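You operate a simulated robot arm through the tools that you are given. There is no shell and no other tool. Be economical: measure what you need, move in short steps, check, and stop when the job is done.

You are at the controls of a simulated two-armed robot. One attempt, no reset.

JOB
Put the orange work card on the work tag. Fetch the bare round bottle and stand it on top of the small carton. Press the belt stop key two times. Do these in any order. Set down upright: orange work card, bare round bottle.

It is judged by the outcome, as a careful person would: the job done as asked, and still so three seconds after it is handed in. It fails if anything else is knocked over, pushed out of place, dropped, spilled or broken.

ROBOT AND FRAMES
Two 7-joint arms with two-finger grippers on one trunk, on a base that drives. Base frame: it is fixed to the floor where the robot stands at the start and does not move with it; the origin is under the middle of the robot, x ahead of it, y to its left, z up; the surface under the hand at the start is at about z = 86. Units: cm, degrees, N and s.
The left shoulder is at the start at [2.4, 21.7, 110.5], the right one opposite. With the tool pointing down near the work surface each hand reaches from about 20 to 76 cm from the robot's upright axis, wherever it stands, measured 20 degrees to its own side. Places, roughly: belt stop key [-100, -130, 60]; small carton [-350, 100, 75]; work tag [50, -350, 75]. Payload 2.2 kg a hand.
The tool frame of a hand sits at the grasp point between the pads (the TCP): z along the fingers, y along the line on which they close. The tips reach 1.9 cm beyond it. Largest opening 11.6 cm; the body of the gripper starts 7 cm behind the TCP.
Orientation is told as [roll, pitch, yaw] about the base's x, y, z axes, in that order, counted from this pose: with the fingers straight down and closing along the base's y, the tool's x points along the base's -x, its y along +y and its z along -z.

CONTROLS
- The arms move only by the tool step_arm. It takes "left_rows", "right_rows" or both (then of equal length, played together; a hand with none holds still); each is a list of rows, each a list of 2 entries, a list of its own where there are three numbers: the shift along the tool's x, y, z in cm, then the turn, a rotation vector about the tool's x, y, z in degrees. In form: [[[tx, ty, tz], [wx, wy, wz]], ...]. A call has 1 to 8 rows; each row shifts and turns the commanded pose from where the row before left it, along the tool's axes as they then stand. "left_grip" and "right_grip" are, for a hand that has rows, the opening in per cent of the stroke, from 0 (shut) to 100 (fully open), set as the call begins (left out, the last holds). Each row takes 0.2 s and may step no farther than 5 cm and 8.6 degrees from the row before; otherwise, or with a gripper value out of range, the whole call is refused. A pose out of reach is approached as far as the arm can. The call stops where the force on the tool passes 40 N (or 10 N more than at its start, if that is more) or the arm is blocked; 0.2 s more then pass. Each finger halts on what it meets, pressing with about 37 N; the grip force reading is that of the motor and also rises with nothing between the fingers. The clock runs only during rows and for 0.2 s after the last one: add rows that do not move to give the fingers time. It gives the time, the measured TCP pose, the force on the tool (base axes), the opening and the grip force at its end, in the units of the frame above (readings bear some noise), with the torque about the TCP (base axes, N m) and any sound that the robot's microphone picked up.
- Cameras (640 x 400 px; columns grow to the right, rows downward): "scene" is now at [11.23, 4.27, 128.37]; the picture's right is [0.43, -0.90, -0.00], its down [-0.47, -0.22, -0.85] and it looks along [0.77, 0.36, -0.52] (base axes); focal length 270 px, centre (320, 200). "left" rides on the left gripper at [6.9, 1.5, -9.7] in its tool frame; the picture's right is [-0.21, 0.98, 0.00], its down [-0.76, -0.17, -0.63] and it looks along [-0.62, -0.14, 0.77] (tool axes); focal length 251 px, centre (320, 200). "right" rides on the right gripper at [6.9, -1.5, -9.7] in its tool frame; the picture's right is [0.21, 0.98, 0.00], its down [-0.76, 0.17, -0.63] and it looks along [-0.62, 0.14, 0.77] (tool axes); focal length 251 px, centre (320, 200). There is no depth. A picture from a camera that has moved, and an enlarged one, comes with that camera's place and axes in the base frame and with its lens. The place of the scene camera against the robot may be out by one fixed shift of up to 1.2 cm in any direction.
- grab_frame(camera): a new picture of that camera. The clock stands still meanwhile.
- move_column(by): slides the trunk up (or, below 0, down) by that many cm; the arms and the scene camera ride with it, the base frame stays. It gives what a move gives, with no picture.
- roll_base(legs): drives the robot by 1 to 6 legs, each [ahead, left, turn to the left] in cm, cm and degrees, along the robot's own axes; the way and the turn of a leg run together, so that a leg with both is an arc; at most 150 cm and 180 degrees a leg. The arms and the cameras ride along, it lands a little off, and it stops where it bumps. It gives what a move gives.
- head_to(pan, tilt): turns the head with the scene camera to pan (to the left, within 80 degrees either way) and tilt (down, from -29 to 69), counted from straight ahead of the robot. It gives what a move gives.
- close_up(camera, box): a new picture of the part [left, top, right, bottom] of that camera's present view, enlarged. The clock stands still meanwhile.
- hand_in(): hands the job in; it is judged then, once.

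Work in short steps. Places have to be worked out from the pictures, the camera data and where the tool is seen: move nearer, look again, correct. Check each grasp and each placing, and mend what went wrong. You have 165 turns and 122 pictures in all, those below and enlarged ones among them. Open the grippers and draw the arms clear of the work before you hand the job in, unless the task says otherwise; then end with one line.

The tools are called after "Request:" as name(argument=value, ...) on one line, values as JSON. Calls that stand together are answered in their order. step_arm: Moves the arms, as the interface text tells. Its arguments: {"type":"object","properties":{"left_rows":{"type":"array"},"left_grip":{"type":"number"},"right_rows":{"type":"array"},"right_grip":{"type":"number"}},"required":[]} The other tools are called the same way: move_column (by) slides the trunk up or down; roll_base (legs) drives the base; head_to (pan, tilt) turns the head that bears the scene camera; grab_frame (camera) takes a picture; close_up (camera, box) takes an enlarged picture of a part of a camera's view; hand_in () hands the job in.

At the start:

```text
t: 0.0
left_eef_pos: [44.92, 43.19, 115.32]
left_orientation: [-0.1, 0.1, 0.0]
left_ft_force: [0.8, -0.2, -0.7]
left_torque: [-0.01, 0.03, -0.02]
left_finger_gap: 11.58
left_grasp_force: 0.1
right_eef_pos: [47.37, -2.07, 113.27]
right_orientation: [-0.1, 0.1, 0.0]
right_ft_force: [0.0, 0.0, 0.4]
right_torque: [-0.04, 0.0, 0.01]
right_finger_gap: 11.62
right_grasp_force: 0.0
trunk travel left (down, up): [-25.0, 24.0]
robot x, y, heading: [0.31, 0.03, 0.1]
head pan, tilt: [25.3, 31.3]
```

scene: 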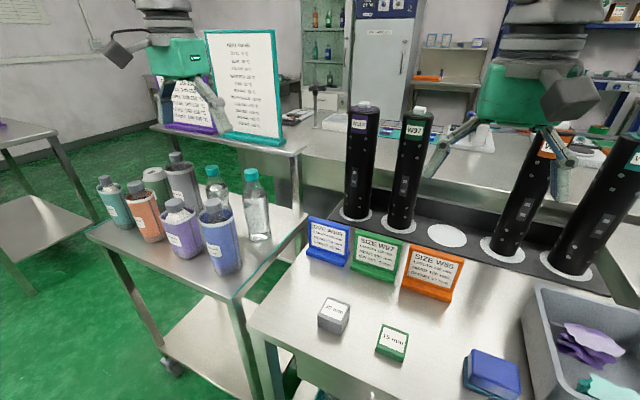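
right: 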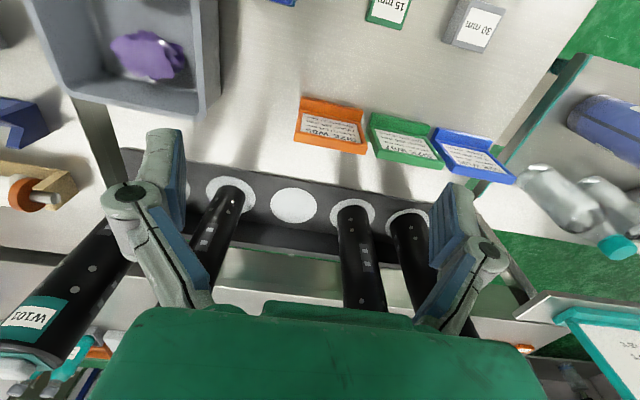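
left: 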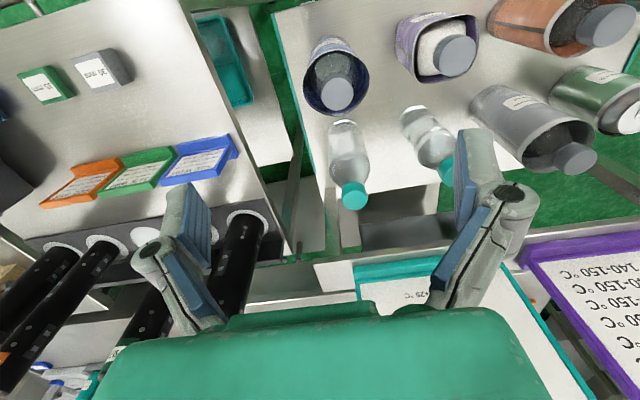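

I see three work cards (blue, green, orange) and a trolley with bottles. I take enlarged views to identify them.

Request:
close_up(camera="scene", box=[80, 130, 300, 280])

Request:
close_up(camera="scene", box=[290, 190, 490, 320])

Request:
close_up(camera="left", box=[280, 0, 640, 220])

```text
2.67 times, centred on (190, 205) of scene
camera zoom: at [11.23, 4.27, 128.37], right [0.43, -0.9, 0.0], down [-0.47, -0.22, -0.85], along [0.77, 0.36, -0.52], focal length 719 px, centre (667, 187)
```

zoom: 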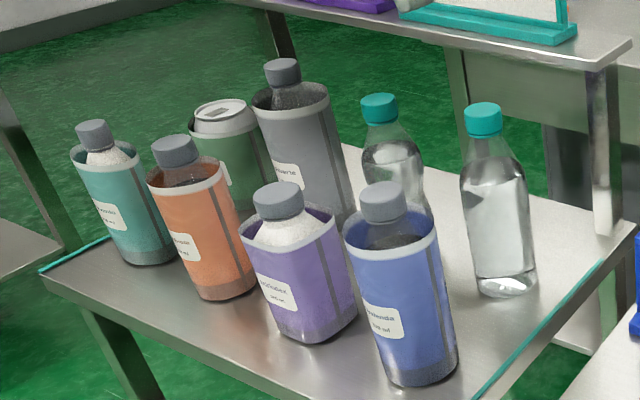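

```text
3.08 times, centred on (390, 255) of scene
camera zoom: at [11.23, 4.27, 128.37], right [0.43, -0.9, 0.0], down [-0.47, -0.22, -0.85], along [0.77, 0.36, -0.52], focal length 830 px, centre (105, 31)
```

zoom: 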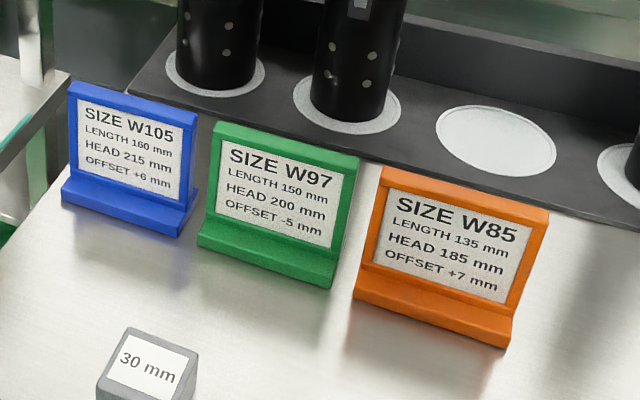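

```text
1.78 times, centred on (460, 110) of left
camera zoom: at [37.81, 44.69, 124.94], right [0.21, 0.98, 0.0], down [0.76, -0.17, 0.63], along [0.62, -0.14, -0.77], focal length 447 px, centre (71, 360)
```

zoom: 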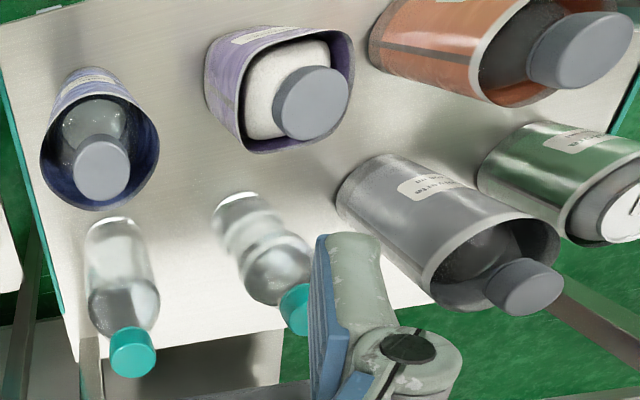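

The plain straight bottle with teal cap seems to stand near (58, 44.7) with cap top at z≈100; the other bare one is waisted. I bring the left hand over at height to verify.

Request:
step_arm(left_rows=[[[-4, 0.3, 0], [0, 0, 0]], [[-3, 0.3, 0], [0, 0, 0]], [[0, 0, 0], [0, 0, 0]]], left_grip=80)

Request:
grab_frame(camera="left")

Request:
close_up(camera="right", box=[250, 70, 550, 250])

```text
t: 0.8
left_eef_pos: [51.28, 43.66, 115.57]
left_orientation: [0.0, -0.2, 0.0]
left_ft_force: [0.3, -0.2, 0.3]
left_torque: [0.0, 0.0, 0.01]
left_finger_gap: 9.29
left_grasp_force: 0.1
right_eef_pos: [46.88, -2.17, 113.55]
right_orientation: [0.0, -0.2, 0.0]
right_ft_force: [-0.2, -0.3, -0.1]
right_torque: [-0.02, -0.02, 0.01]
right_finger_gap: 11.59
right_grasp_force: 0.1
trunk travel left (down, up): [-25.0, 24.0]
robot x, y, heading: [0.03, 0.0, 0.0]
head pan, tilt: [25.3, 31.3]
```

```text
115 pictures are left
camera left: at [44.19, 45.19, 125.22], right [0.21, 0.98, 0.0], down [0.75, -0.17, 0.64], along [0.62, -0.14, -0.77], focal length 251 px, centre (320, 200)
```

left: 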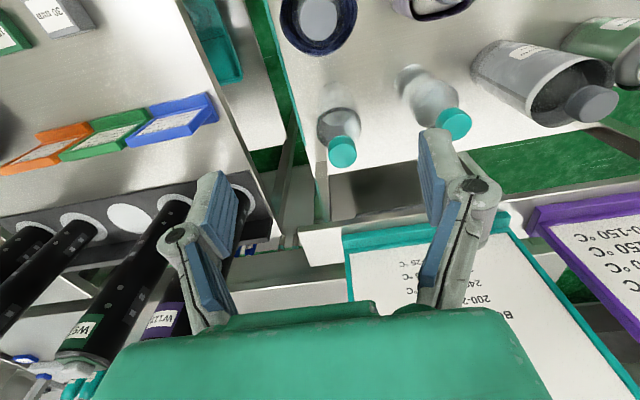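

```text
2.13 times, centred on (400, 160) of right
camera zoom: at [39.99, -3.75, 123.12], right [-0.21, 0.98, 0.0], down [0.75, 0.17, 0.64], along [0.62, 0.14, -0.77], focal length 536 px, centre (149, 285)
```

zoom: 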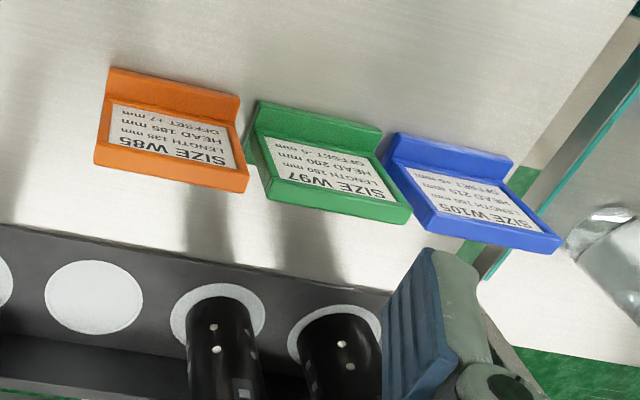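

The cap estimate holds: about (58.2, 44.6, 100). I look at the two bare bottles enlarged to be sure which is round.

Request:
close_up(camera="left", box=[270, 40, 490, 180])

Request:
close_up(camera="scene", box=[190, 150, 290, 250])

```text
2.86 times, centred on (380, 110) of left
camera zoom: at [44.19, 45.19, 125.22], right [0.21, 0.98, 0.0], down [0.75, -0.17, 0.64], along [0.62, -0.14, -0.77], focal length 718 px, centre (149, 457)
```

zoom: 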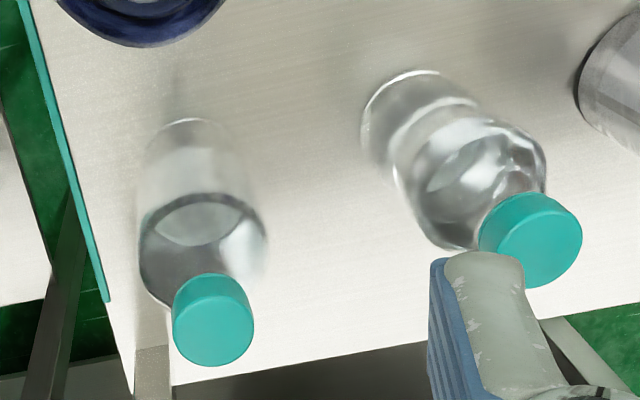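

```text
4.00 times, centred on (240, 200) of scene
camera zoom: at [11.07, 4.13, 128.39], right [0.43, -0.9, 0.0], down [-0.47, -0.22, -0.85], along [0.77, 0.37, -0.52], focal length 1078 px, centre (640, 200)
```

zoom: 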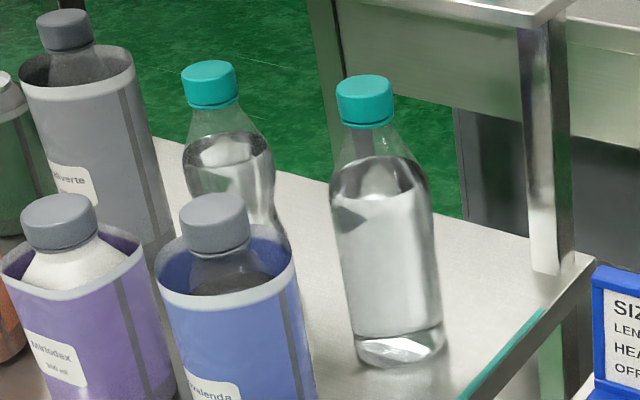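

The right-hand one is a plain cylinder, so it is the bare round bottle. I centre above the cap at z≈106.

Request:
step_arm(left_rows=[[[-3.5, 0.5, 0], [0, 0, 0]], [[-3.4, 0.4, 3], [0, 0, 0]], [[0, 0, 4], [0, 0, 0]], [[0, 0, 2], [0, 0, 0]], [[0, 0, 0], [0, 0, 0]]], left_grip=75)

Request:
grab_frame(camera="left")

Request:
grab_frame(camera="scene")

```text
t: 2.0
left_eef_pos: [58.4, 44.92, 106.47]
left_orientation: [0.0, -0.1, 0.0]
left_ft_force: [0.4, 0.0, -0.1]
left_torque: [0.0, 0.04, 0.01]
left_finger_gap: 8.67
left_grasp_force: 0.0
right_eef_pos: [46.98, -1.85, 113.4]
right_orientation: [-0.2, -0.1, 0.0]
right_ft_force: [0.3, 0.8, -0.7]
right_torque: [-0.01, -0.02, 0.01]
right_finger_gap: 11.61
right_grasp_force: 0.1
trunk travel left (down, up): [-25.0, 24.0]
robot x, y, heading: [0.29, -0.15, 0.2]
head pan, tilt: [25.3, 31.3]
```

```text
111 pictures are left
camera left: at [51.34, 46.41, 116.15], right [0.21, 0.98, 0.0], down [0.76, -0.16, 0.63], along [0.62, -0.14, -0.77], focal length 251 px, centre (320, 200)
```

left: 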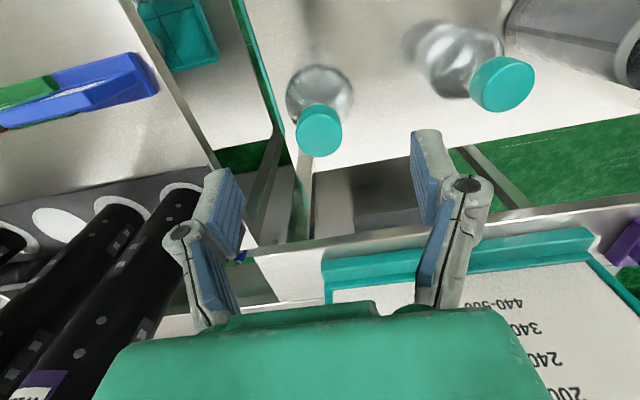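

```text
110 pictures are left
camera scene: at [11.31, 4.59, 128.35], right [0.43, -0.9, 0.0], down [-0.47, -0.23, -0.85], along [0.77, 0.36, -0.52], focal length 270 px, centre (320, 200)
```

scene: 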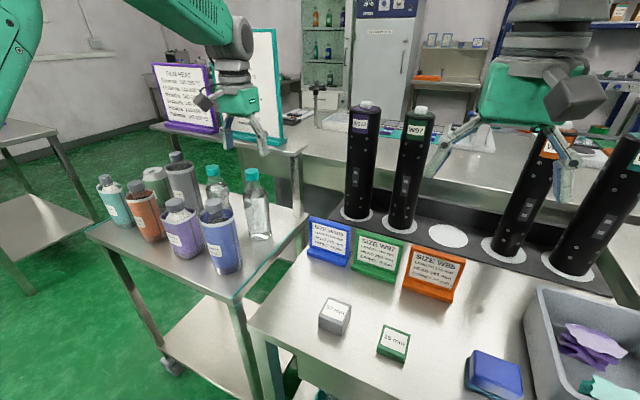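

Triangulated: cap centre (58.0, 44.7), top z≈100.4. I descend to TCP z≈98 and close.

Request:
step_arm(left_rows=[[[0.3, -0.2, 3], [0, 0, 0]], [[0, 0, 3], [0, 0, 0]], [[0, 0, 2.4], [0, 0, 0]], [[0, 0, 0], [0, 0, 0]]])

Request:
grab_frame(camera="left")

```text
t: 3.0
left_eef_pos: [58.27, 44.61, 98.05]
left_orientation: [-0.1, -0.1, 0.0]
left_ft_force: [-0.7, 0.6, 0.3]
left_torque: [-0.02, -0.03, -0.01]
left_finger_gap: 8.71
left_grasp_force: 0.0
right_eef_pos: [47.07, -2.14, 113.39]
right_orientation: [-0.1, -0.1, 0.0]
right_ft_force: [-0.3, 0.1, -0.2]
right_torque: [-0.03, -0.02, 0.02]
right_finger_gap: 11.62
right_grasp_force: 0.0
trunk travel left (down, up): [-25.0, 24.0]
robot x, y, heading: [-0.11, -0.18, 0.2]
head pan, tilt: [25.3, 31.3]
```

```text
109 pictures are left
camera left: at [51.19, 46.06, 107.74], right [0.21, 0.98, 0.0], down [0.76, -0.17, 0.63], along [0.62, -0.14, -0.77], focal length 251 px, centre (320, 200)
```

left: 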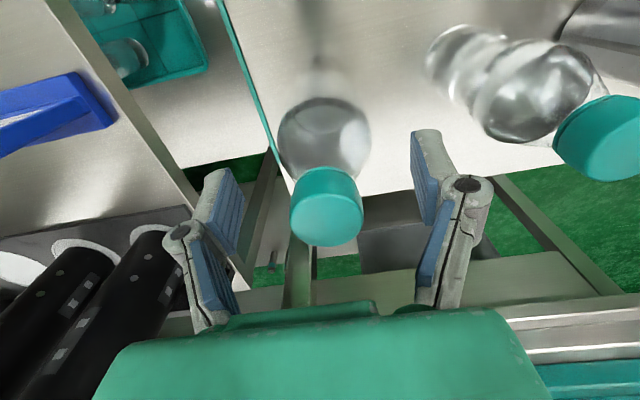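

Cap is centred between the pads; closing now.

Request:
step_arm(left_rows=[[[0, 0.2, 0], [0, 0, 0]], [[0, 0, 0], [0, 0, 0]], [[0, 0, 0], [0, 0, 0]], [[0, 0, 0], [0, 0, 0]]], left_grip=0)

Request:
grab_frame(camera="left")

```text
t: 4.0
left_eef_pos: [58.22, 44.77, 98.18]
left_orientation: [0.1, -0.3, 0.1]
left_ft_force: [1.4, -2.3, 13.4]
left_torque: [-0.04, -0.29, -0.05]
left_finger_gap: 3.38
left_grasp_force: 37.3
right_eef_pos: [46.94, -2.2, 113.37]
right_orientation: [-0.1, -0.2, 0.0]
right_ft_force: [0.0, 0.4, -0.4]
right_torque: [0.01, 0.02, -0.06]
right_finger_gap: 11.6
right_grasp_force: 0.2
trunk travel left (down, up): [-25.0, 24.0]
robot x, y, heading: [-0.34, 0.06, 0.1]
head pan, tilt: [25.3, 31.3]
```

```text
108 pictures are left
camera left: at [51.18, 46.13, 107.85], right [0.21, 0.98, 0.0], down [0.75, -0.17, 0.64], along [0.62, -0.14, -0.77], focal length 251 px, centre (320, 200)
```

left: 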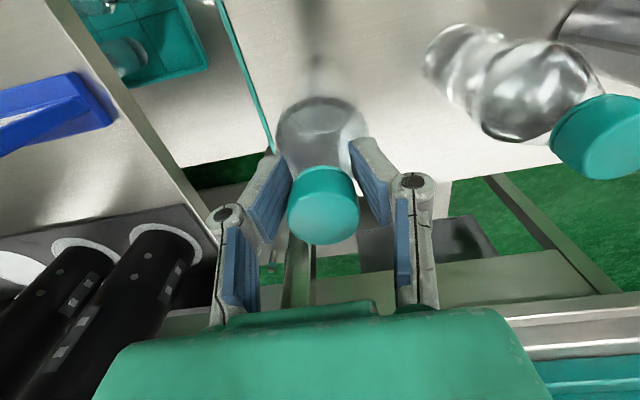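

Gripped at 3.4 cm. I lift straight up in small steps.

Request:
step_arm(left_rows=[[[0, 0, -1], [0, 0, 0]], [[0, 0, -2], [0, 0, 0]], [[0, 0, -3], [0, 0, 0]], [[0, 0, -3], [0, 0, 0]], [[0, 0, -2], [0, 0, 0]], [[0, 0, 0], [0, 0, 0]]])

Request:
grab_frame(camera="left")

Request:
grab_frame(camera="scene")

```text
t: 5.4
left_eef_pos: [58.05, 44.79, 109.04]
left_orientation: [-0.1, 0.0, -0.1]
left_ft_force: [1.0, -0.4, -4.9]
left_torque: [-0.01, 0.04, -0.05]
left_finger_gap: 3.24
left_grasp_force: 36.9
right_eef_pos: [47.15, -1.9, 113.29]
right_orientation: [-0.1, 0.0, -0.1]
right_ft_force: [-0.7, -0.1, 0.6]
right_torque: [-0.03, 0.02, -0.01]
right_finger_gap: 11.63
right_grasp_force: 0.1
trunk travel left (down, up): [-25.0, 24.0]
robot x, y, heading: [0.1, 0.09, -0.3]
head pan, tilt: [25.3, 31.3]
```

```text
107 pictures are left
camera left: at [51.16, 46.36, 118.62], right [0.21, 0.98, 0.0], down [0.76, -0.16, 0.63], along [0.62, -0.14, -0.77], focal length 251 px, centre (320, 200)
```

left: 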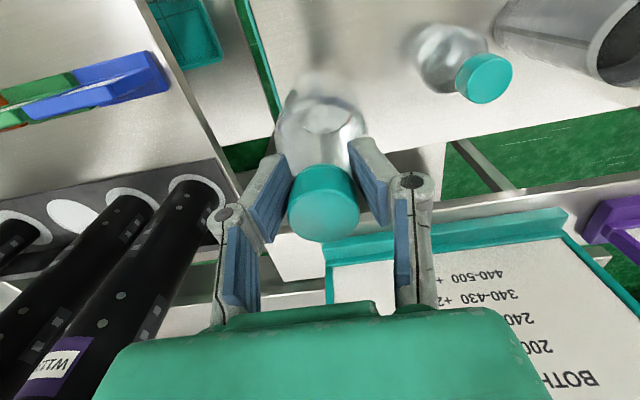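

```text
106 pictures are left
camera scene: at [11.4, 4.59, 128.33], right [0.43, -0.9, 0.0], down [-0.47, -0.23, -0.85], along [0.77, 0.36, -0.52], focal length 270 px, centre (320, 200)
```

scene: 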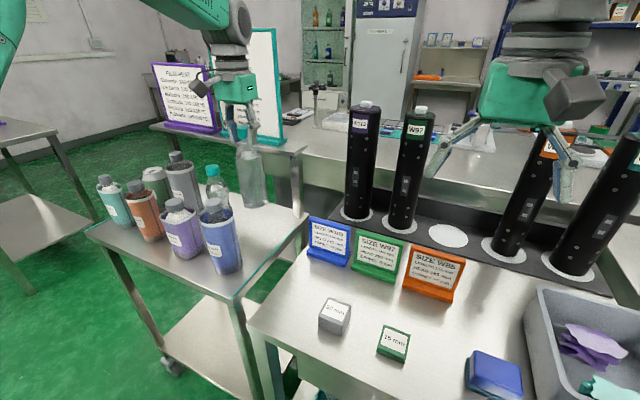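

Bottle held upright. I lift it further to clear the sleeved bottles and pull it back toward the robot.

Request:
step_arm(left_rows=[[[0, 0, -4], [0, 0, 0]], [[0, 0, -4], [0, 0, 0]], [[0, 0, -4], [0, 0, 0]], [[0, 0, -4], [0, 0, 0]], [[3, 0, 0], [0, 0, 0]], [[4, 0, 0], [0, 0, 0]], [[4, -1, 0], [0, 0, 0]], [[3, -1, 0], [0, 0, 0]]])

```text
t: 7.2
left_eef_pos: [44.23, 42.44, 125.0]
left_orientation: [-0.1, -0.2, 0.1]
left_ft_force: [-0.2, -0.3, -4.8]
left_torque: [0.01, 0.05, -0.01]
left_finger_gap: 3.26
left_grasp_force: 37.1
right_eef_pos: [46.93, -2.24, 113.47]
right_orientation: [-0.1, -0.2, 0.1]
right_ft_force: [-1.1, -0.7, 0.6]
right_torque: [0.04, -0.03, -0.01]
right_finger_gap: 11.59
right_grasp_force: 0.1
trunk travel left (down, up): [-25.0, 24.0]
robot x, y, heading: [-0.21, 0.07, -0.3]
head pan, tilt: [25.3, 31.3]
```

Card top edge estimated at (55.3, 0.9, 93.6), leaning back roughly 15°, 8.8 cm wide along y. I yaw the right hand 90° so it closes along x.

Request:
step_arm(right_rows=[[[0, 0, 0], [0, 0, -8.5]], [[0, 0, 0], [0, 0, -8.5]], [[0, 0, 0], [0, 0, -8.5]], [[0, 0, 0], [0, 0, -8.5]], [[0, 0, 0], [0, 0, -8.5]], [[0, 0, 0], [0, 0, -8.5]], [[0, 0, 0], [0, 0, -8.5]], [[0, 0, 0], [0, 0, -8.5]]])

Request:
step_arm(right_rows=[[[0, 0, 0], [0, 0, -8.5]], [[0, 0, 0], [0, 0, -8.5]], [[0, 0, 0], [0, 0, -5]], [[0, 3.5, 0], [0, 0, 0]], [[0, 0, 0], [0, 0, 0]]], right_grip=60)

Request:
grab_frame(camera="right")

```text
t: 9.0
left_eef_pos: [44.42, 42.76, 124.93]
left_orientation: [-0.1, -0.2, 0.1]
left_ft_force: [-0.1, -0.5, -5.5]
left_torque: [-0.02, 0.02, -0.02]
left_finger_gap: 3.25
left_grasp_force: 36.8
right_eef_pos: [47.09, -2.06, 113.35]
right_orientation: [-0.1, 0.0, 68.1]
right_ft_force: [0.1, 0.6, -0.5]
right_torque: [0.0, 0.0, 0.01]
right_finger_gap: 11.6
right_grasp_force: 0.0
trunk travel left (down, up): [-25.0, 24.0]
robot x, y, heading: [-0.04, 0.28, 0.0]
head pan, tilt: [25.3, 31.3]
```

```text
t: 10.2
left_eef_pos: [44.68, 42.84, 124.81]
left_orientation: [0.0, 0.0, 0.0]
left_ft_force: [0.5, -1.0, -6.4]
left_torque: [0.01, 0.09, 0.0]
left_finger_gap: 3.25
left_grasp_force: 36.9
right_eef_pos: [43.87, -1.85, 113.13]
right_orientation: [0.0, 0.1, 90.0]
right_ft_force: [0.0, -0.2, 0.1]
right_torque: [-0.01, 0.01, 0.01]
right_finger_gap: 6.95
right_grasp_force: 0.0
trunk travel left (down, up): [-25.0, 24.0]
robot x, y, heading: [0.3, 0.46, -0.1]
head pan, tilt: [25.3, 31.3]
```

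```text
105 pictures are left
camera right: at [45.4, -8.96, 122.93], right [-0.98, -0.21, 0.0], down [-0.17, 0.76, 0.63], along [-0.14, 0.62, -0.78], focal length 251 px, centre (320, 200)
```

right: 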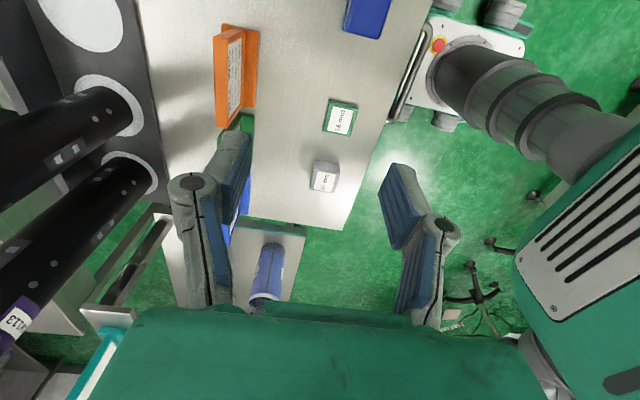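

The profile is visible from the end. I move above the card and lower to z≈104.

Request:
step_arm(right_rows=[[[-0.9, -4, 0], [0, 0, 0]], [[-0.9, -4, 0], [0, 0, 0]], [[-0.9, -3.3, 0], [0, 0, 0]], [[0, 0, 4], [0, 0, 0]], [[0, 0, 4], [0, 0, 0]], [[0, 0, 0], [0, 0, 0]]], right_grip=45)

Request:
grab_frame(camera="right")

```text
t: 11.6
left_eef_pos: [44.43, 42.74, 124.97]
left_orientation: [-0.2, -0.1, 0.0]
left_ft_force: [0.3, 0.3, -5.3]
left_torque: [-0.01, 0.07, -0.01]
left_finger_gap: 3.26
left_grasp_force: 37.2
right_eef_pos: [54.88, 0.57, 105.31]
right_orientation: [-0.1, 0.1, 90.0]
right_ft_force: [0.7, 0.1, -0.2]
right_torque: [0.0, -0.01, 0.01]
right_finger_gap: 5.21
right_grasp_force: 0.1
trunk travel left (down, up): [-25.0, 24.0]
robot x, y, heading: [0.09, 0.05, -0.2]
head pan, tilt: [25.3, 31.3]
```

```text
104 pictures are left
camera right: at [56.3, -6.32, 114.97], right [-0.98, -0.21, 0.0], down [-0.17, 0.76, 0.63], along [-0.13, 0.62, -0.78], focal length 251 px, centre (320, 200)
```

right: 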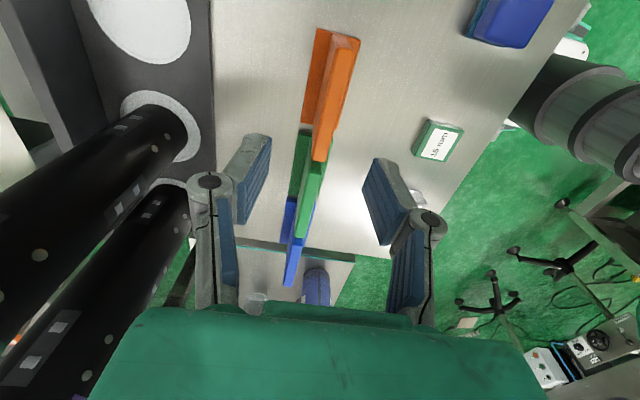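

Let me enlarge the card profile.

Request:
close_up(camera="right", box=[250, 10, 410, 170])

Request:
close_up(camera="scene", box=[350, 180, 510, 320])

```text
2.50 times, centred on (330, 90) of right
camera zoom: at [56.3, -6.32, 114.97], right [-0.98, -0.21, 0.0], down [-0.17, 0.76, 0.63], along [-0.13, 0.62, -0.78], focal length 629 px, centre (295, 475)
```

zoom: 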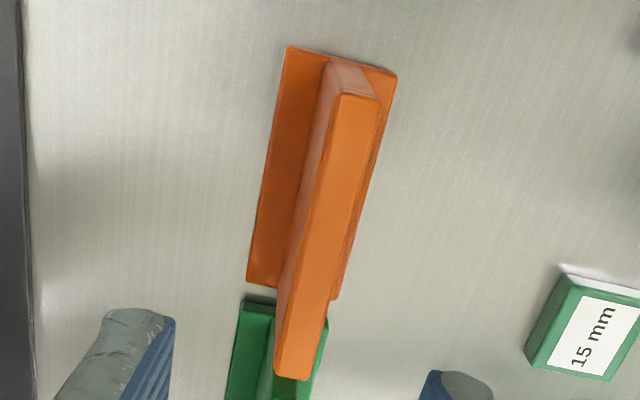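

```text
2.86 times, centred on (430, 250) of scene
camera zoom: at [11.28, 4.48, 128.35], right [0.43, -0.9, 0.0], down [-0.47, -0.22, -0.85], along [0.77, 0.36, -0.52], focal length 770 px, centre (6, 57)
```

zoom: 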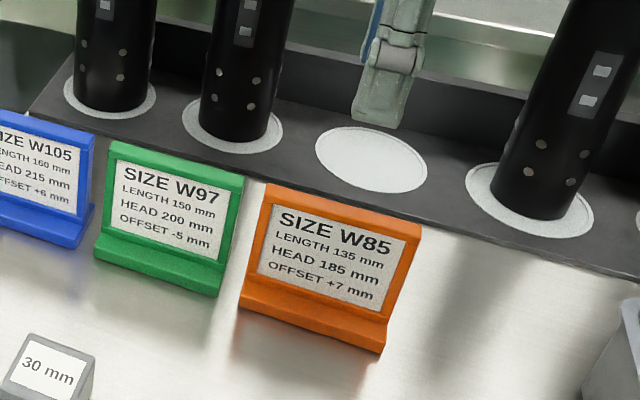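

The card is an inverted T: plate at x≈53.9, y from −3.8 to 5.8, top z≈93.6. I align and go down to TCP z≈91.7.

Request:
step_arm(right_rows=[[[-0.5, 1.0, 3], [0, 0, 0]], [[0, 0, 3], [0, 0, 0]], [[0, 0, 2], [0, 0, 0]], [[0, 0, 0], [0, 0, 0]]])

Request:
grab_frame(camera="right")

```text
t: 12.6
left_eef_pos: [44.45, 42.75, 124.97]
left_orientation: [-0.1, -0.1, 0.0]
left_ft_force: [0.0, -0.2, -5.8]
left_torque: [-0.03, 0.02, 0.02]
left_finger_gap: 3.26
left_grasp_force: 36.6
right_eef_pos: [54.0, 0.96, 97.54]
right_orientation: [-0.1, 0.1, 90.0]
right_ft_force: [0.2, 0.1, 0.5]
right_torque: [0.0, 0.01, 0.04]
right_finger_gap: 5.22
right_grasp_force: 0.0
trunk travel left (down, up): [-25.0, 24.0]
robot x, y, heading: [-0.01, 0.04, 0.2]
head pan, tilt: [25.3, 31.3]
```

```text
101 pictures are left
camera right: at [55.42, -5.86, 107.11], right [-0.98, -0.21, 0.0], down [-0.17, 0.76, 0.63], along [-0.13, 0.62, -0.78], focal length 251 px, centre (320, 200)
```

right: 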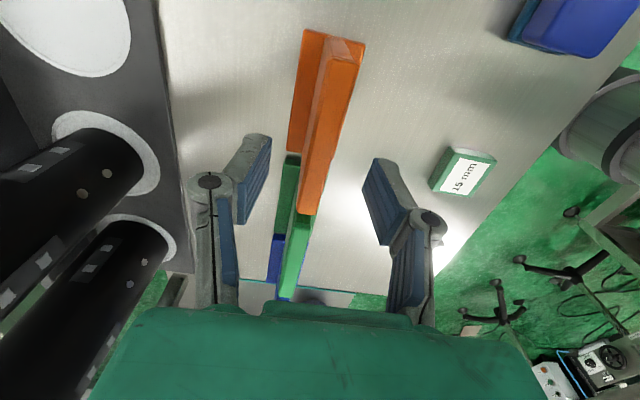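

Aligned (x≈53.85, y≈1.0). Descend the remaining 5.6 cm and close.

Request:
step_arm(right_rows=[[[0, 0, 3], [0, 0, 0]], [[0, 0.1, 2.6], [0, 0, 0]], [[0, 0, 0], [0, 0, 0]]])

Request:
step_arm(right_rows=[[[0, 0, 0], [0, 0, 0]], [[0, 0, 0], [0, 0, 0]], [[0, 0, 0], [0, 0, 0]]], right_grip=0)

Request:
grab_frame(camera="right")

```text
t: 13.4
left_eef_pos: [44.46, 42.71, 125.0]
left_orientation: [-0.1, -0.1, 0.0]
left_ft_force: [0.6, 0.8, -5.3]
left_torque: [0.02, 0.05, 0.03]
left_finger_gap: 3.24
left_grasp_force: 36.9
right_eef_pos: [53.94, 1.07, 91.75]
right_orientation: [-0.1, 0.2, 90.0]
right_ft_force: [-0.4, -0.6, 0.1]
right_torque: [-0.02, 0.01, 0.01]
right_finger_gap: 5.21
right_grasp_force: 0.0
trunk travel left (down, up): [-25.0, 24.0]
robot x, y, heading: [-0.05, 0.28, 0.1]
head pan, tilt: [25.3, 31.3]
```

```text
t: 14.2
left_eef_pos: [44.39, 42.65, 124.98]
left_orientation: [-0.1, -0.1, 0.0]
left_ft_force: [0.2, 0.5, -5.3]
left_torque: [0.01, 0.06, -0.03]
left_finger_gap: 3.23
left_grasp_force: 37.9
right_eef_pos: [54.05, 1.03, 91.67]
right_orientation: [-0.1, 0.1, 90.0]
right_ft_force: [0.1, 0.2, -0.8]
right_torque: [0.01, 0.02, 0.03]
right_finger_gap: 1.41
right_grasp_force: 37.0
trunk travel left (down, up): [-25.0, 24.0]
robot x, y, heading: [-0.36, -0.3, 0.2]
head pan, tilt: [25.3, 31.3]
```

```text
100 pictures are left
camera right: at [55.51, -5.87, 101.37], right [-0.98, -0.21, 0.0], down [-0.17, 0.76, 0.63], along [-0.13, 0.62, -0.78], focal length 251 px, centre (320, 200)
```

right: 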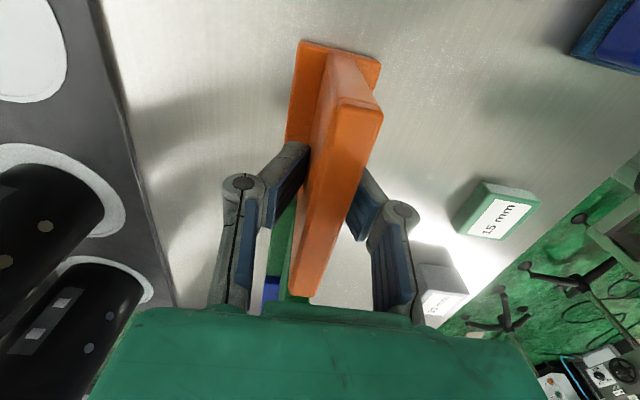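

Gripped at 1.4 cm. Lift straight up, then draw back.

Request:
step_arm(right_rows=[[[0, 0, -1], [0, 0, 0]], [[0, 0, -3], [0, 0, 0]], [[0, 0, -4], [0, 0, 0]], [[0, 0, -4], [0, 0, 0]], [[0, 0, -4], [0, 0, 0]], [[0, 0, -3], [0, 0, 0]], [[0, 3, 0], [0, 0, 0]], [[0, 4, 0], [0, 0, 0]]])

Request:
grab_frame(camera="right")

Request:
grab_frame(camera="scene")

```text
t: 16.0
left_eef_pos: [44.23, 42.75, 125.07]
left_orientation: [-0.1, -0.3, 0.0]
left_ft_force: [-0.6, 0.4, -4.7]
left_torque: [-0.03, 0.0, 0.0]
left_finger_gap: 3.24
left_grasp_force: 36.8
right_eef_pos: [46.74, 1.04, 110.86]
right_orientation: [-0.2, 0.1, 89.9]
right_ft_force: [0.2, 0.4, -0.4]
right_torque: [0.0, -0.03, 0.01]
right_finger_gap: 1.45
right_grasp_force: 37.2
trunk travel left (down, up): [-25.0, 24.0]
robot x, y, heading: [0.25, 0.33, -0.1]
head pan, tilt: [25.3, 31.3]
```

```text
99 pictures are left
camera right: at [48.22, -5.94, 120.57], right [-0.98, -0.21, 0.0], down [-0.17, 0.76, 0.63], along [-0.13, 0.62, -0.78], focal length 251 px, centre (320, 200)
```

right: 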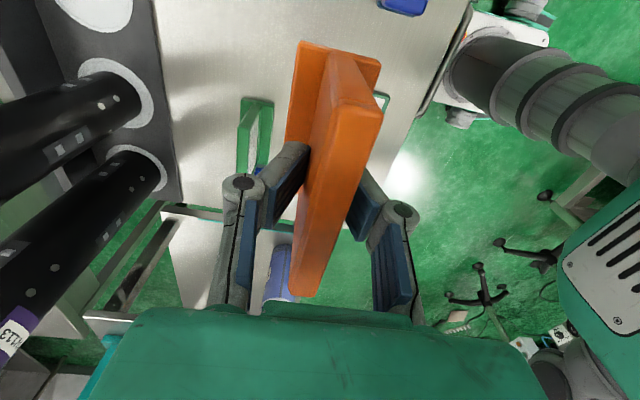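

```text
98 pictures are left
camera scene: at [11.04, 4.48, 128.38], right [0.43, -0.9, 0.0], down [-0.47, -0.22, -0.85], along [0.77, 0.36, -0.52], focal length 270 px, centre (320, 200)
```

scene: 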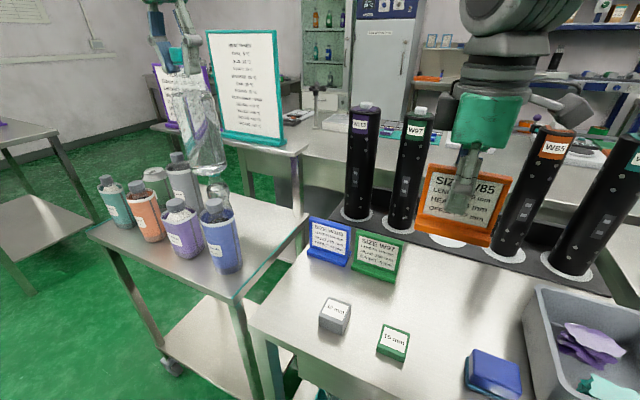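

Both objects held. I draw both hands in for driving and look round to the right.

Request:
step_arm(left_rows=[[[3, 0, 0], [0, 0, 0]], [[3, -1, 0], [0, 0, 0]], [[3, -1, 0], [0, 0, 0]], [[0, 0, 0], [0, 0, 0]]], right_rows=[[[2, 3, 0], [0, 0, 0]], [[3, 4, 0], [0, 0, 0]], [[4, 3, 0], [0, 0, 0]], [[4, 0, 0], [0, 0, 0]]])

Request:
head_to(pan=-40, tilt=25)

Request:
grab_frame(camera="scene")

Request:
head_to(pan=-80, tilt=25)

Request:
grab_frame(camera="scene")

```text
t: 17.0
left_eef_pos: [35.26, 40.52, 125.02]
left_orientation: [-0.1, -0.1, 0.1]
left_ft_force: [0.4, -0.2, -5.3]
left_torque: [0.02, 0.08, -0.01]
left_finger_gap: 3.24
left_grasp_force: 37.1
right_eef_pos: [36.78, -12.06, 110.71]
right_orientation: [0.0, 0.0, 90.1]
right_ft_force: [0.5, 0.3, 0.3]
right_torque: [0.03, 0.0, -0.02]
right_finger_gap: 1.42
right_grasp_force: 36.6
trunk travel left (down, up): [-25.0, 24.0]
robot x, y, heading: [-0.19, 0.37, -0.1]
head pan, tilt: [25.3, 31.3]
```

```text
t: 18.4
left_eef_pos: [35.22, 40.66, 124.95]
left_orientation: [-0.2, 0.0, -0.1]
left_ft_force: [0.5, 0.4, -4.9]
left_torque: [0.02, 0.03, -0.01]
left_finger_gap: 3.21
left_grasp_force: 36.5
right_eef_pos: [36.78, -11.88, 110.77]
right_orientation: [-0.1, 0.1, 90.0]
right_ft_force: [0.0, 0.0, -0.1]
right_torque: [0.01, 0.01, 0.02]
right_finger_gap: 1.43
right_grasp_force: 36.9
trunk travel left (down, up): [-25.0, 24.0]
robot x, y, heading: [-0.17, -0.29, -0.2]
head pan, tilt: [-40.0, 25.0]
```

```text
97 pictures are left
camera scene: at [10.1, -5.47, 129.38], right [-0.64, -0.77, 0.0], down [-0.33, 0.27, -0.91], along [0.69, -0.58, -0.42], focal length 270 px, centre (320, 200)
```

scene: 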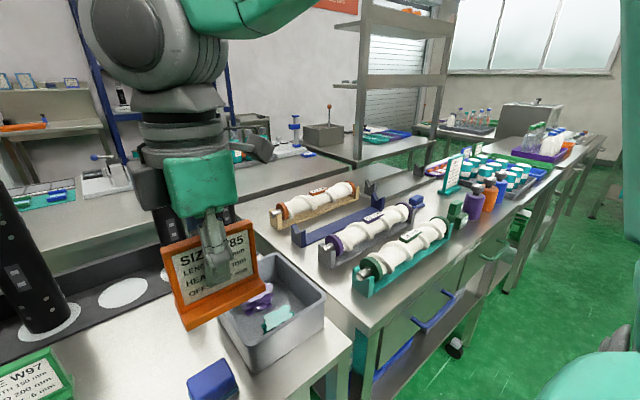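

```text
t: 19.4
left_eef_pos: [35.09, 40.65, 125.04]
left_orientation: [-0.2, -0.1, 0.0]
left_ft_force: [0.2, -0.3, -4.4]
left_torque: [0.0, 0.02, 0.0]
left_finger_gap: 3.25
left_grasp_force: 36.5
right_eef_pos: [36.79, -11.9, 110.77]
right_orientation: [0.0, 0.2, 89.9]
right_ft_force: [0.1, 0.1, -1.0]
right_torque: [-0.01, -0.02, 0.01]
right_finger_gap: 1.41
right_grasp_force: 36.9
trunk travel left (down, up): [-25.0, 24.0]
robot x, y, heading: [-0.09, -0.02, -0.2]
head pan, tilt: [-80.0, 25.0]
```

```text
96 pictures are left
camera scene: at [4.64, -8.67, 129.4], right [-0.98, -0.17, 0.0], down [-0.08, 0.42, -0.91], along [0.16, -0.89, -0.42], focal length 270 px, centre (320, 200)
```

scene: 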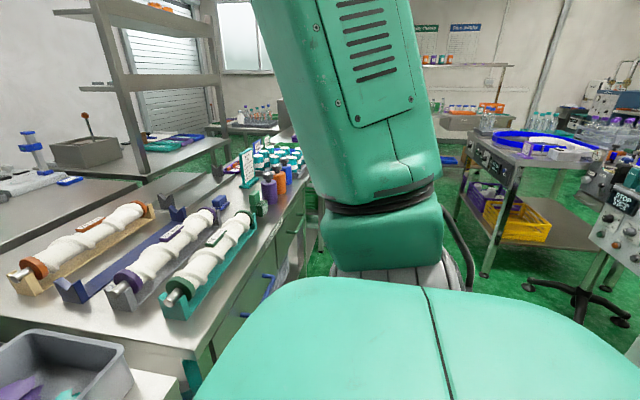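

The aisle to the right runs along the benches. I back off 22 cm first, then strafe right 120 cm, then look again.

Request:
roll_base(legs=[[-22, 0, 0], [0, -110, 0]])

Request:
grab_frame(camera="scene")

Request:
head_to(pan=-35, tilt=25)

Request:
grab_frame(camera="scene")

```text
t: 26.3
left_eef_pos: [13.28, -68.04, 124.79]
left_orientation: [-0.5, -0.1, 0.5]
left_ft_force: [-0.4, 0.2, -5.8]
left_torque: [-0.03, 0.05, 0.02]
left_finger_gap: 3.26
left_grasp_force: 36.6
right_eef_pos: [15.45, -120.68, 110.82]
right_orientation: [-0.1, 0.4, 90.5]
right_ft_force: [-0.7, 0.5, -0.8]
right_torque: [-0.08, -0.01, -0.01]
right_finger_gap: 1.44
right_grasp_force: 36.8
trunk travel left (down, up): [-25.0, 24.0]
robot x, y, heading: [-21.82, -109.7, 0.3]
head pan, tilt: [-80.0, 25.0]
```

```text
95 pictures are left
camera scene: at [-16.76, -117.5, 129.47], right [-0.98, -0.18, 0.0], down [-0.08, 0.41, -0.91], along [0.16, -0.89, -0.42], focal length 270 px, centre (320, 200)
```

scene: 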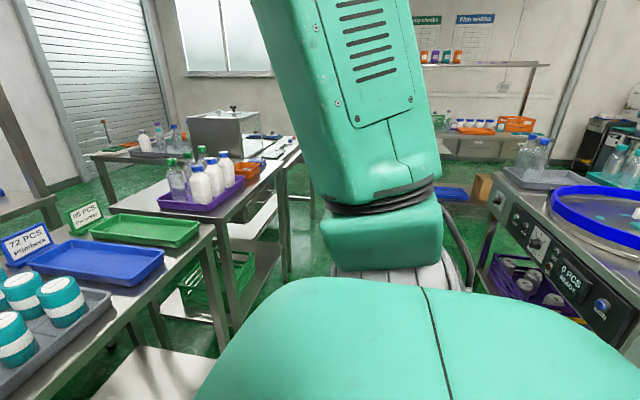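

```text
t: 27.5
left_eef_pos: [13.19, -69.36, 125.14]
left_orientation: [0.1, -0.2, 0.5]
left_ft_force: [1.0, 0.0, -5.2]
left_torque: [0.01, 0.04, 0.03]
left_finger_gap: 3.24
left_grasp_force: 37.1
right_eef_pos: [15.36, -121.95, 110.92]
right_orientation: [-0.2, -0.2, 90.5]
right_ft_force: [-0.5, -0.7, -0.9]
right_torque: [0.02, -0.02, -0.02]
right_finger_gap: 1.43
right_grasp_force: 36.7
trunk travel left (down, up): [-25.0, 24.0]
robot x, y, heading: [-21.64, -109.88, 0.6]
head pan, tilt: [-35.0, 25.0]
```

```text
94 pictures are left
camera scene: at [-10.84, -114.81, 129.37], right [-0.57, -0.82, 0.0], down [-0.35, 0.24, -0.91], along [0.75, -0.51, -0.42], focal length 270 px, centre (320, 200)
```

scene: 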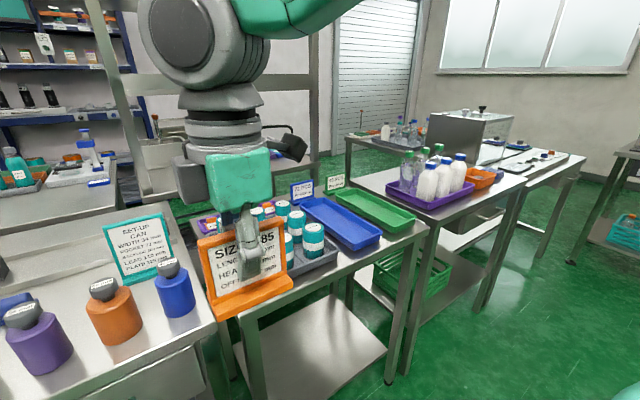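

The way runs between the belt table (x≲−57) and the benches (x≳28). I shift 6 cm forward and continue strafing 115 cm, then look.

Request:
roll_base(legs=[[6, 0, 0], [0, -115, 0]])

Request:
grab_frame(camera="scene")

```text
t: 33.9
left_eef_pos: [20.1, -184.78, 125.11]
left_orientation: [0.0, -0.2, 1.1]
left_ft_force: [0.0, 0.8, -5.6]
left_torque: [0.05, 0.06, -0.01]
left_finger_gap: 3.22
left_grasp_force: 36.5
right_eef_pos: [22.67, -237.35, 110.93]
right_orientation: [-0.3, 0.1, 91.0]
right_ft_force: [-0.3, -0.2, -1.1]
right_torque: [-0.02, 0.02, -0.02]
right_finger_gap: 1.42
right_grasp_force: 37.2
trunk travel left (down, up): [-25.0, 24.0]
robot x, y, heading: [-14.13, -225.58, 1.2]
head pan, tilt: [-35.0, 25.0]
```

```text
93 pictures are left
camera scene: at [-3.41, -230.68, 129.38], right [-0.56, -0.83, 0.0], down [-0.35, 0.24, -0.91], along [0.75, -0.51, -0.42], focal length 270 px, centre (320, 200)
```

scene: 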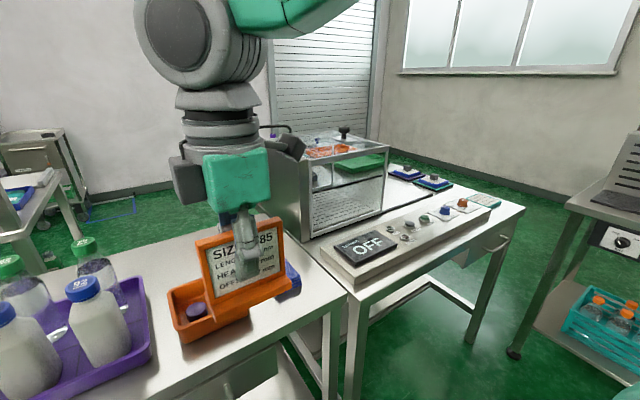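

The tag should project near (471, 205) here; enlarging.

Request:
close_up(camera="scene", box=[330, 140, 530, 280])

```text
2.86 times, centred on (430, 210) of scene
camera zoom: at [-3.41, -230.68, 129.38], right [-0.56, -0.83, 0.0], down [-0.35, 0.24, -0.91], along [0.75, -0.51, -0.42], focal length 770 px, centre (6, 171)
```

zoom: 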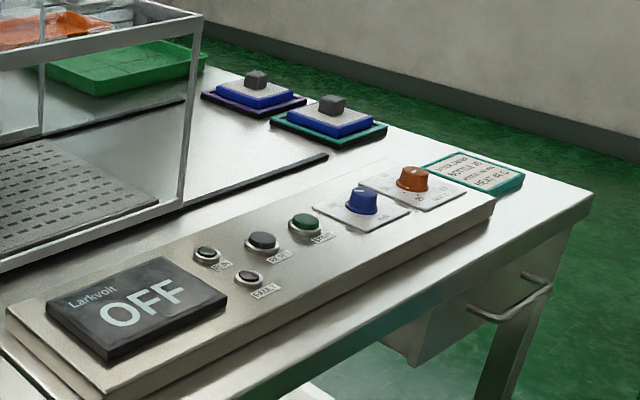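

The tag is the flat teal-framed card on the table end. Another table stands further right (y≈−365), so I strafe only 88 cm and use arm reach.

Request:
roll_base(legs=[[0, -88, -1]])

Request:
head_to(pan=-35, tilt=38)

Request:
grab_frame(camera="scene")

Request:
grab_frame(camera="right")

```text
t: 38.6
left_eef_pos: [21.46, -273.09, 124.77]
left_orientation: [-0.6, -0.2, -0.8]
left_ft_force: [0.6, 0.7, -5.6]
left_torque: [-0.04, 0.06, -0.01]
left_finger_gap: 3.25
left_grasp_force: 37.1
right_eef_pos: [22.36, -325.76, 111.02]
right_orientation: [-0.3, 0.6, 89.2]
right_ft_force: [0.4, 0.9, -0.5]
right_torque: [-0.06, -0.01, 0.0]
right_finger_gap: 1.44
right_grasp_force: 36.9
trunk travel left (down, up): [-25.0, 24.0]
robot x, y, heading: [-13.63, -314.43, -0.7]
head pan, tilt: [-35.0, 25.0]
```

```text
t: 39.4
left_eef_pos: [21.09, -273.4, 124.9]
left_orientation: [-0.3, -0.3, -0.7]
left_ft_force: [-0.2, 0.7, -4.7]
left_torque: [-0.03, 0.05, 0.01]
left_finger_gap: 3.22
left_grasp_force: 37.1
right_eef_pos: [22.13, -326.06, 111.04]
right_orientation: [-0.4, 0.2, 89.3]
right_ft_force: [0.1, 0.8, 0.1]
right_torque: [-0.03, 0.05, 0.02]
right_finger_gap: 1.43
right_grasp_force: 36.7
trunk travel left (down, up): [-25.0, 24.0]
robot x, y, heading: [-13.61, -313.93, -0.7]
head pan, tilt: [-35.0, 38.0]
```

```text
91 pictures are left
camera scene: at [-3.88, -318.35, 127.37], right [-0.58, -0.81, 0.01], down [-0.5, 0.36, -0.79], along [0.64, -0.46, -0.61], focal length 270 px, centre (320, 200)
```

scene: 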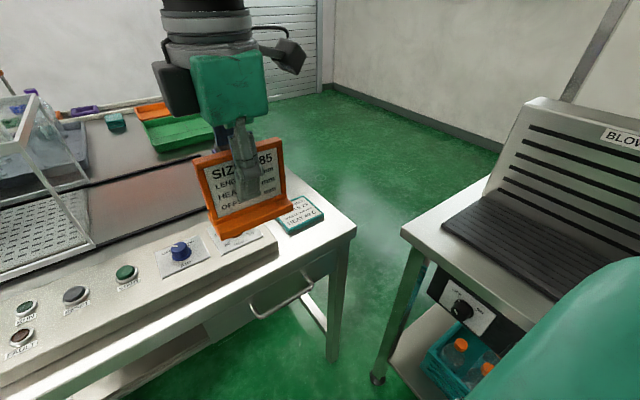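

```text
90 pictures are left
camera right: at [23.51, -333.05, 120.77], right [-0.98, -0.2, -0.01], down [-0.16, 0.76, 0.63], along [-0.12, 0.62, -0.78], focal length 251 px, centre (320, 200)
```

right: 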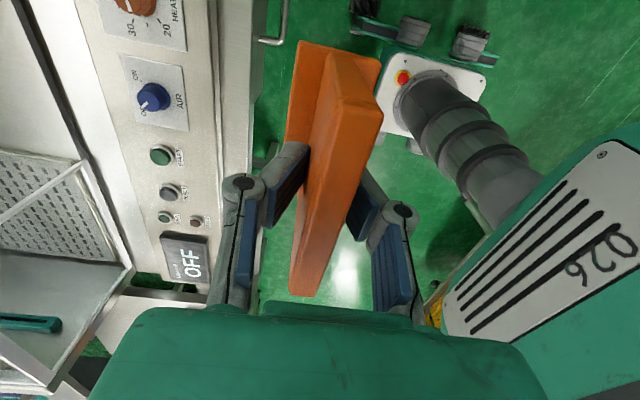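

Request:
close_up(camera="scene", box=[250, 180, 360, 250])

```text
5.71 times, centred on (305, 215) of scene
camera zoom: at [-3.88, -318.35, 127.37], right [-0.58, -0.81, 0.01], down [-0.5, 0.36, -0.79], along [0.64, -0.46, -0.61], focal length 1540 px, centre (406, 114)
```

zoom: 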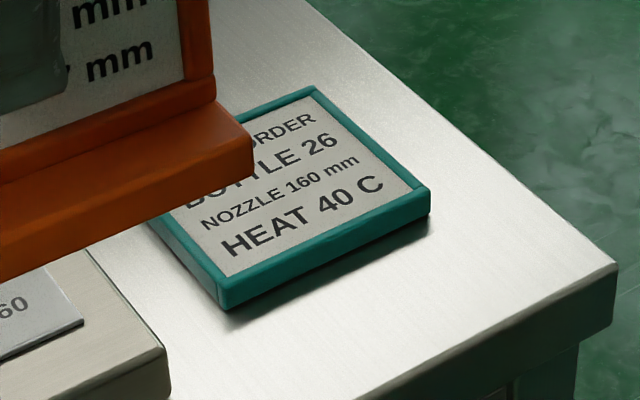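

Tag (teal framed) spans roughly x 44–55, y −354…−342, centre ≈ (49.5, −348.5), top z≈76. I lower the trunk 8 cm and move the card over it, high.

Request:
move_column(by=-8)

Request:
step_arm(right_rows=[[[3.1, -3.8, 0], [0, 0, 0]], [[3.1, -3.8, 0], [0, 0, 0]], [[3.1, -3.8, 0], [0, 0, 0]], [[3.1, -3.8, 0], [0, 0, 0]], [[3.1, -3.8, 0], [0, 0, 0]], [[3.1, -3.8, 0], [0, 0, 0]], [[3.1, -3.8, 0], [0, 0, 0]], [[0, 0, 0], [0, 0, 0]]])

Request:
grab_frame(camera="scene")

Request:
grab_frame(camera="right")

```text
t: 40.5
left_eef_pos: [21.08, -274.43, 117.26]
left_orientation: [0.1, -0.3, -0.8]
left_ft_force: [-0.5, 0.4, -4.8]
left_torque: [-0.01, 0.06, 0.0]
left_finger_gap: 3.24
left_grasp_force: 36.5
right_eef_pos: [22.06, -326.91, 103.11]
right_orientation: [-0.4, 0.0, 89.3]
right_ft_force: [-0.3, -0.5, 0.5]
right_torque: [-0.03, -0.02, -0.01]
right_finger_gap: 1.4
right_grasp_force: 37.0
trunk travel left (down, up): [-17.0, 32.0]
robot x, y, heading: [-14.01, -314.37, -1.0]
head pan, tilt: [-35.0, 38.0]
```

```text
t: 42.3
left_eef_pos: [21.02, -274.39, 117.2]
left_orientation: [0.0, -0.5, -0.6]
left_ft_force: [-0.6, -0.1, -5.0]
left_torque: [0.04, 0.04, -0.02]
left_finger_gap: 3.25
left_grasp_force: 37.0
right_eef_pos: [48.21, -349.17, 103.43]
right_orientation: [-0.5, 0.0, 89.2]
right_ft_force: [0.3, -0.5, 0.4]
right_torque: [0.0, 0.01, -0.01]
right_finger_gap: 1.43
right_grasp_force: 36.6
trunk travel left (down, up): [-17.0, 32.0]
robot x, y, heading: [-13.99, -313.97, -1.0]
head pan, tilt: [-35.0, 38.0]
```

```text
88 pictures are left
camera scene: at [-3.89, -319.18, 119.35], right [-0.58, -0.81, 0.0], down [-0.5, 0.36, -0.79], along [0.64, -0.46, -0.62], focal length 270 px, centre (320, 200)
```

scene: 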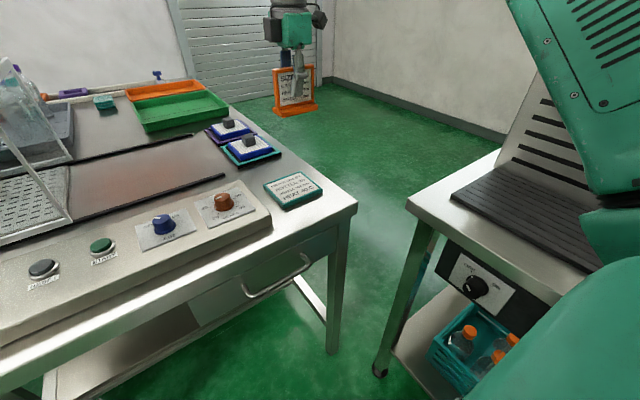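

```text
87 pictures are left
camera right: at [49.53, -356.23, 113.1], right [-0.98, -0.2, -0.01], down [-0.16, 0.76, 0.63], along [-0.12, 0.62, -0.78], focal length 251 px, centre (320, 200)
```

right: 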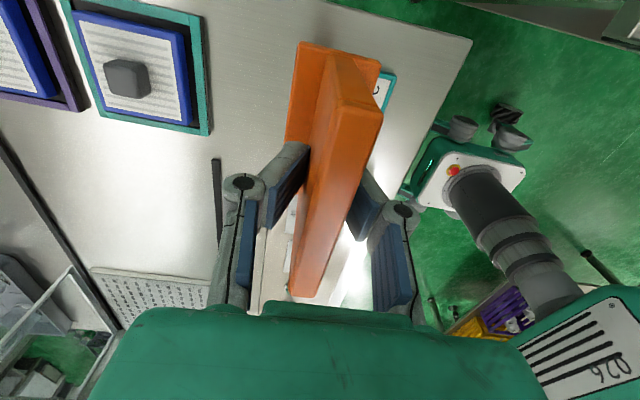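

Request:
close_up(camera="scene", box=[220, 40, 380, 220])

```text
2.22 times, centred on (300, 130) of scene
camera zoom: at [-3.89, -319.18, 119.35], right [-0.58, -0.81, 0.0], down [-0.5, 0.36, -0.79], along [0.64, -0.46, -0.62], focal length 599 px, centre (364, 356)
```

zoom: 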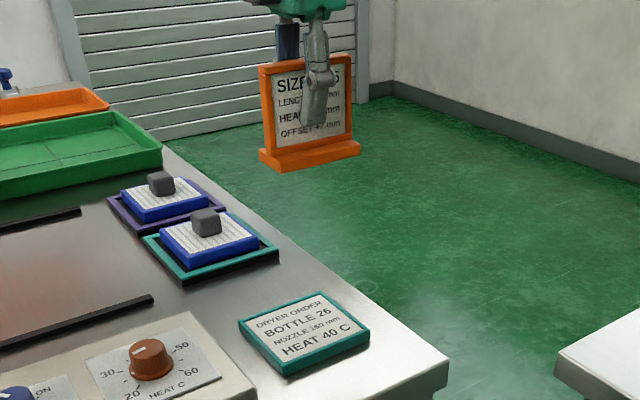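

Let me check the tag's edge as seen by the hand camera.

Request:
close_up(camera="right", box=[270, 20, 480, 300])

```text
1.43 times, centred on (375, 160) of right
camera zoom: at [49.53, -356.23, 113.1], right [-0.98, -0.2, -0.01], down [-0.16, 0.76, 0.63], along [-0.12, 0.62, -0.78], focal length 359 px, centre (241, 257)
```

zoom: 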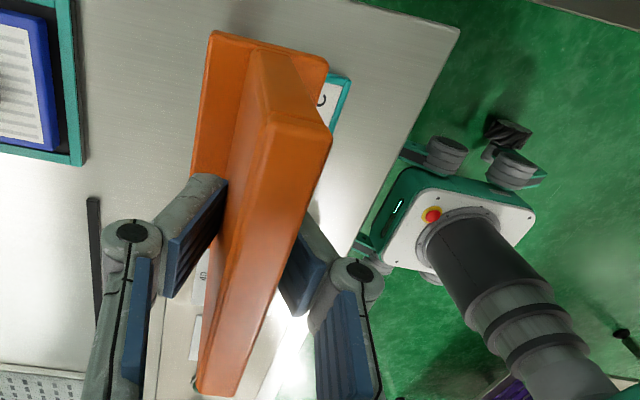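

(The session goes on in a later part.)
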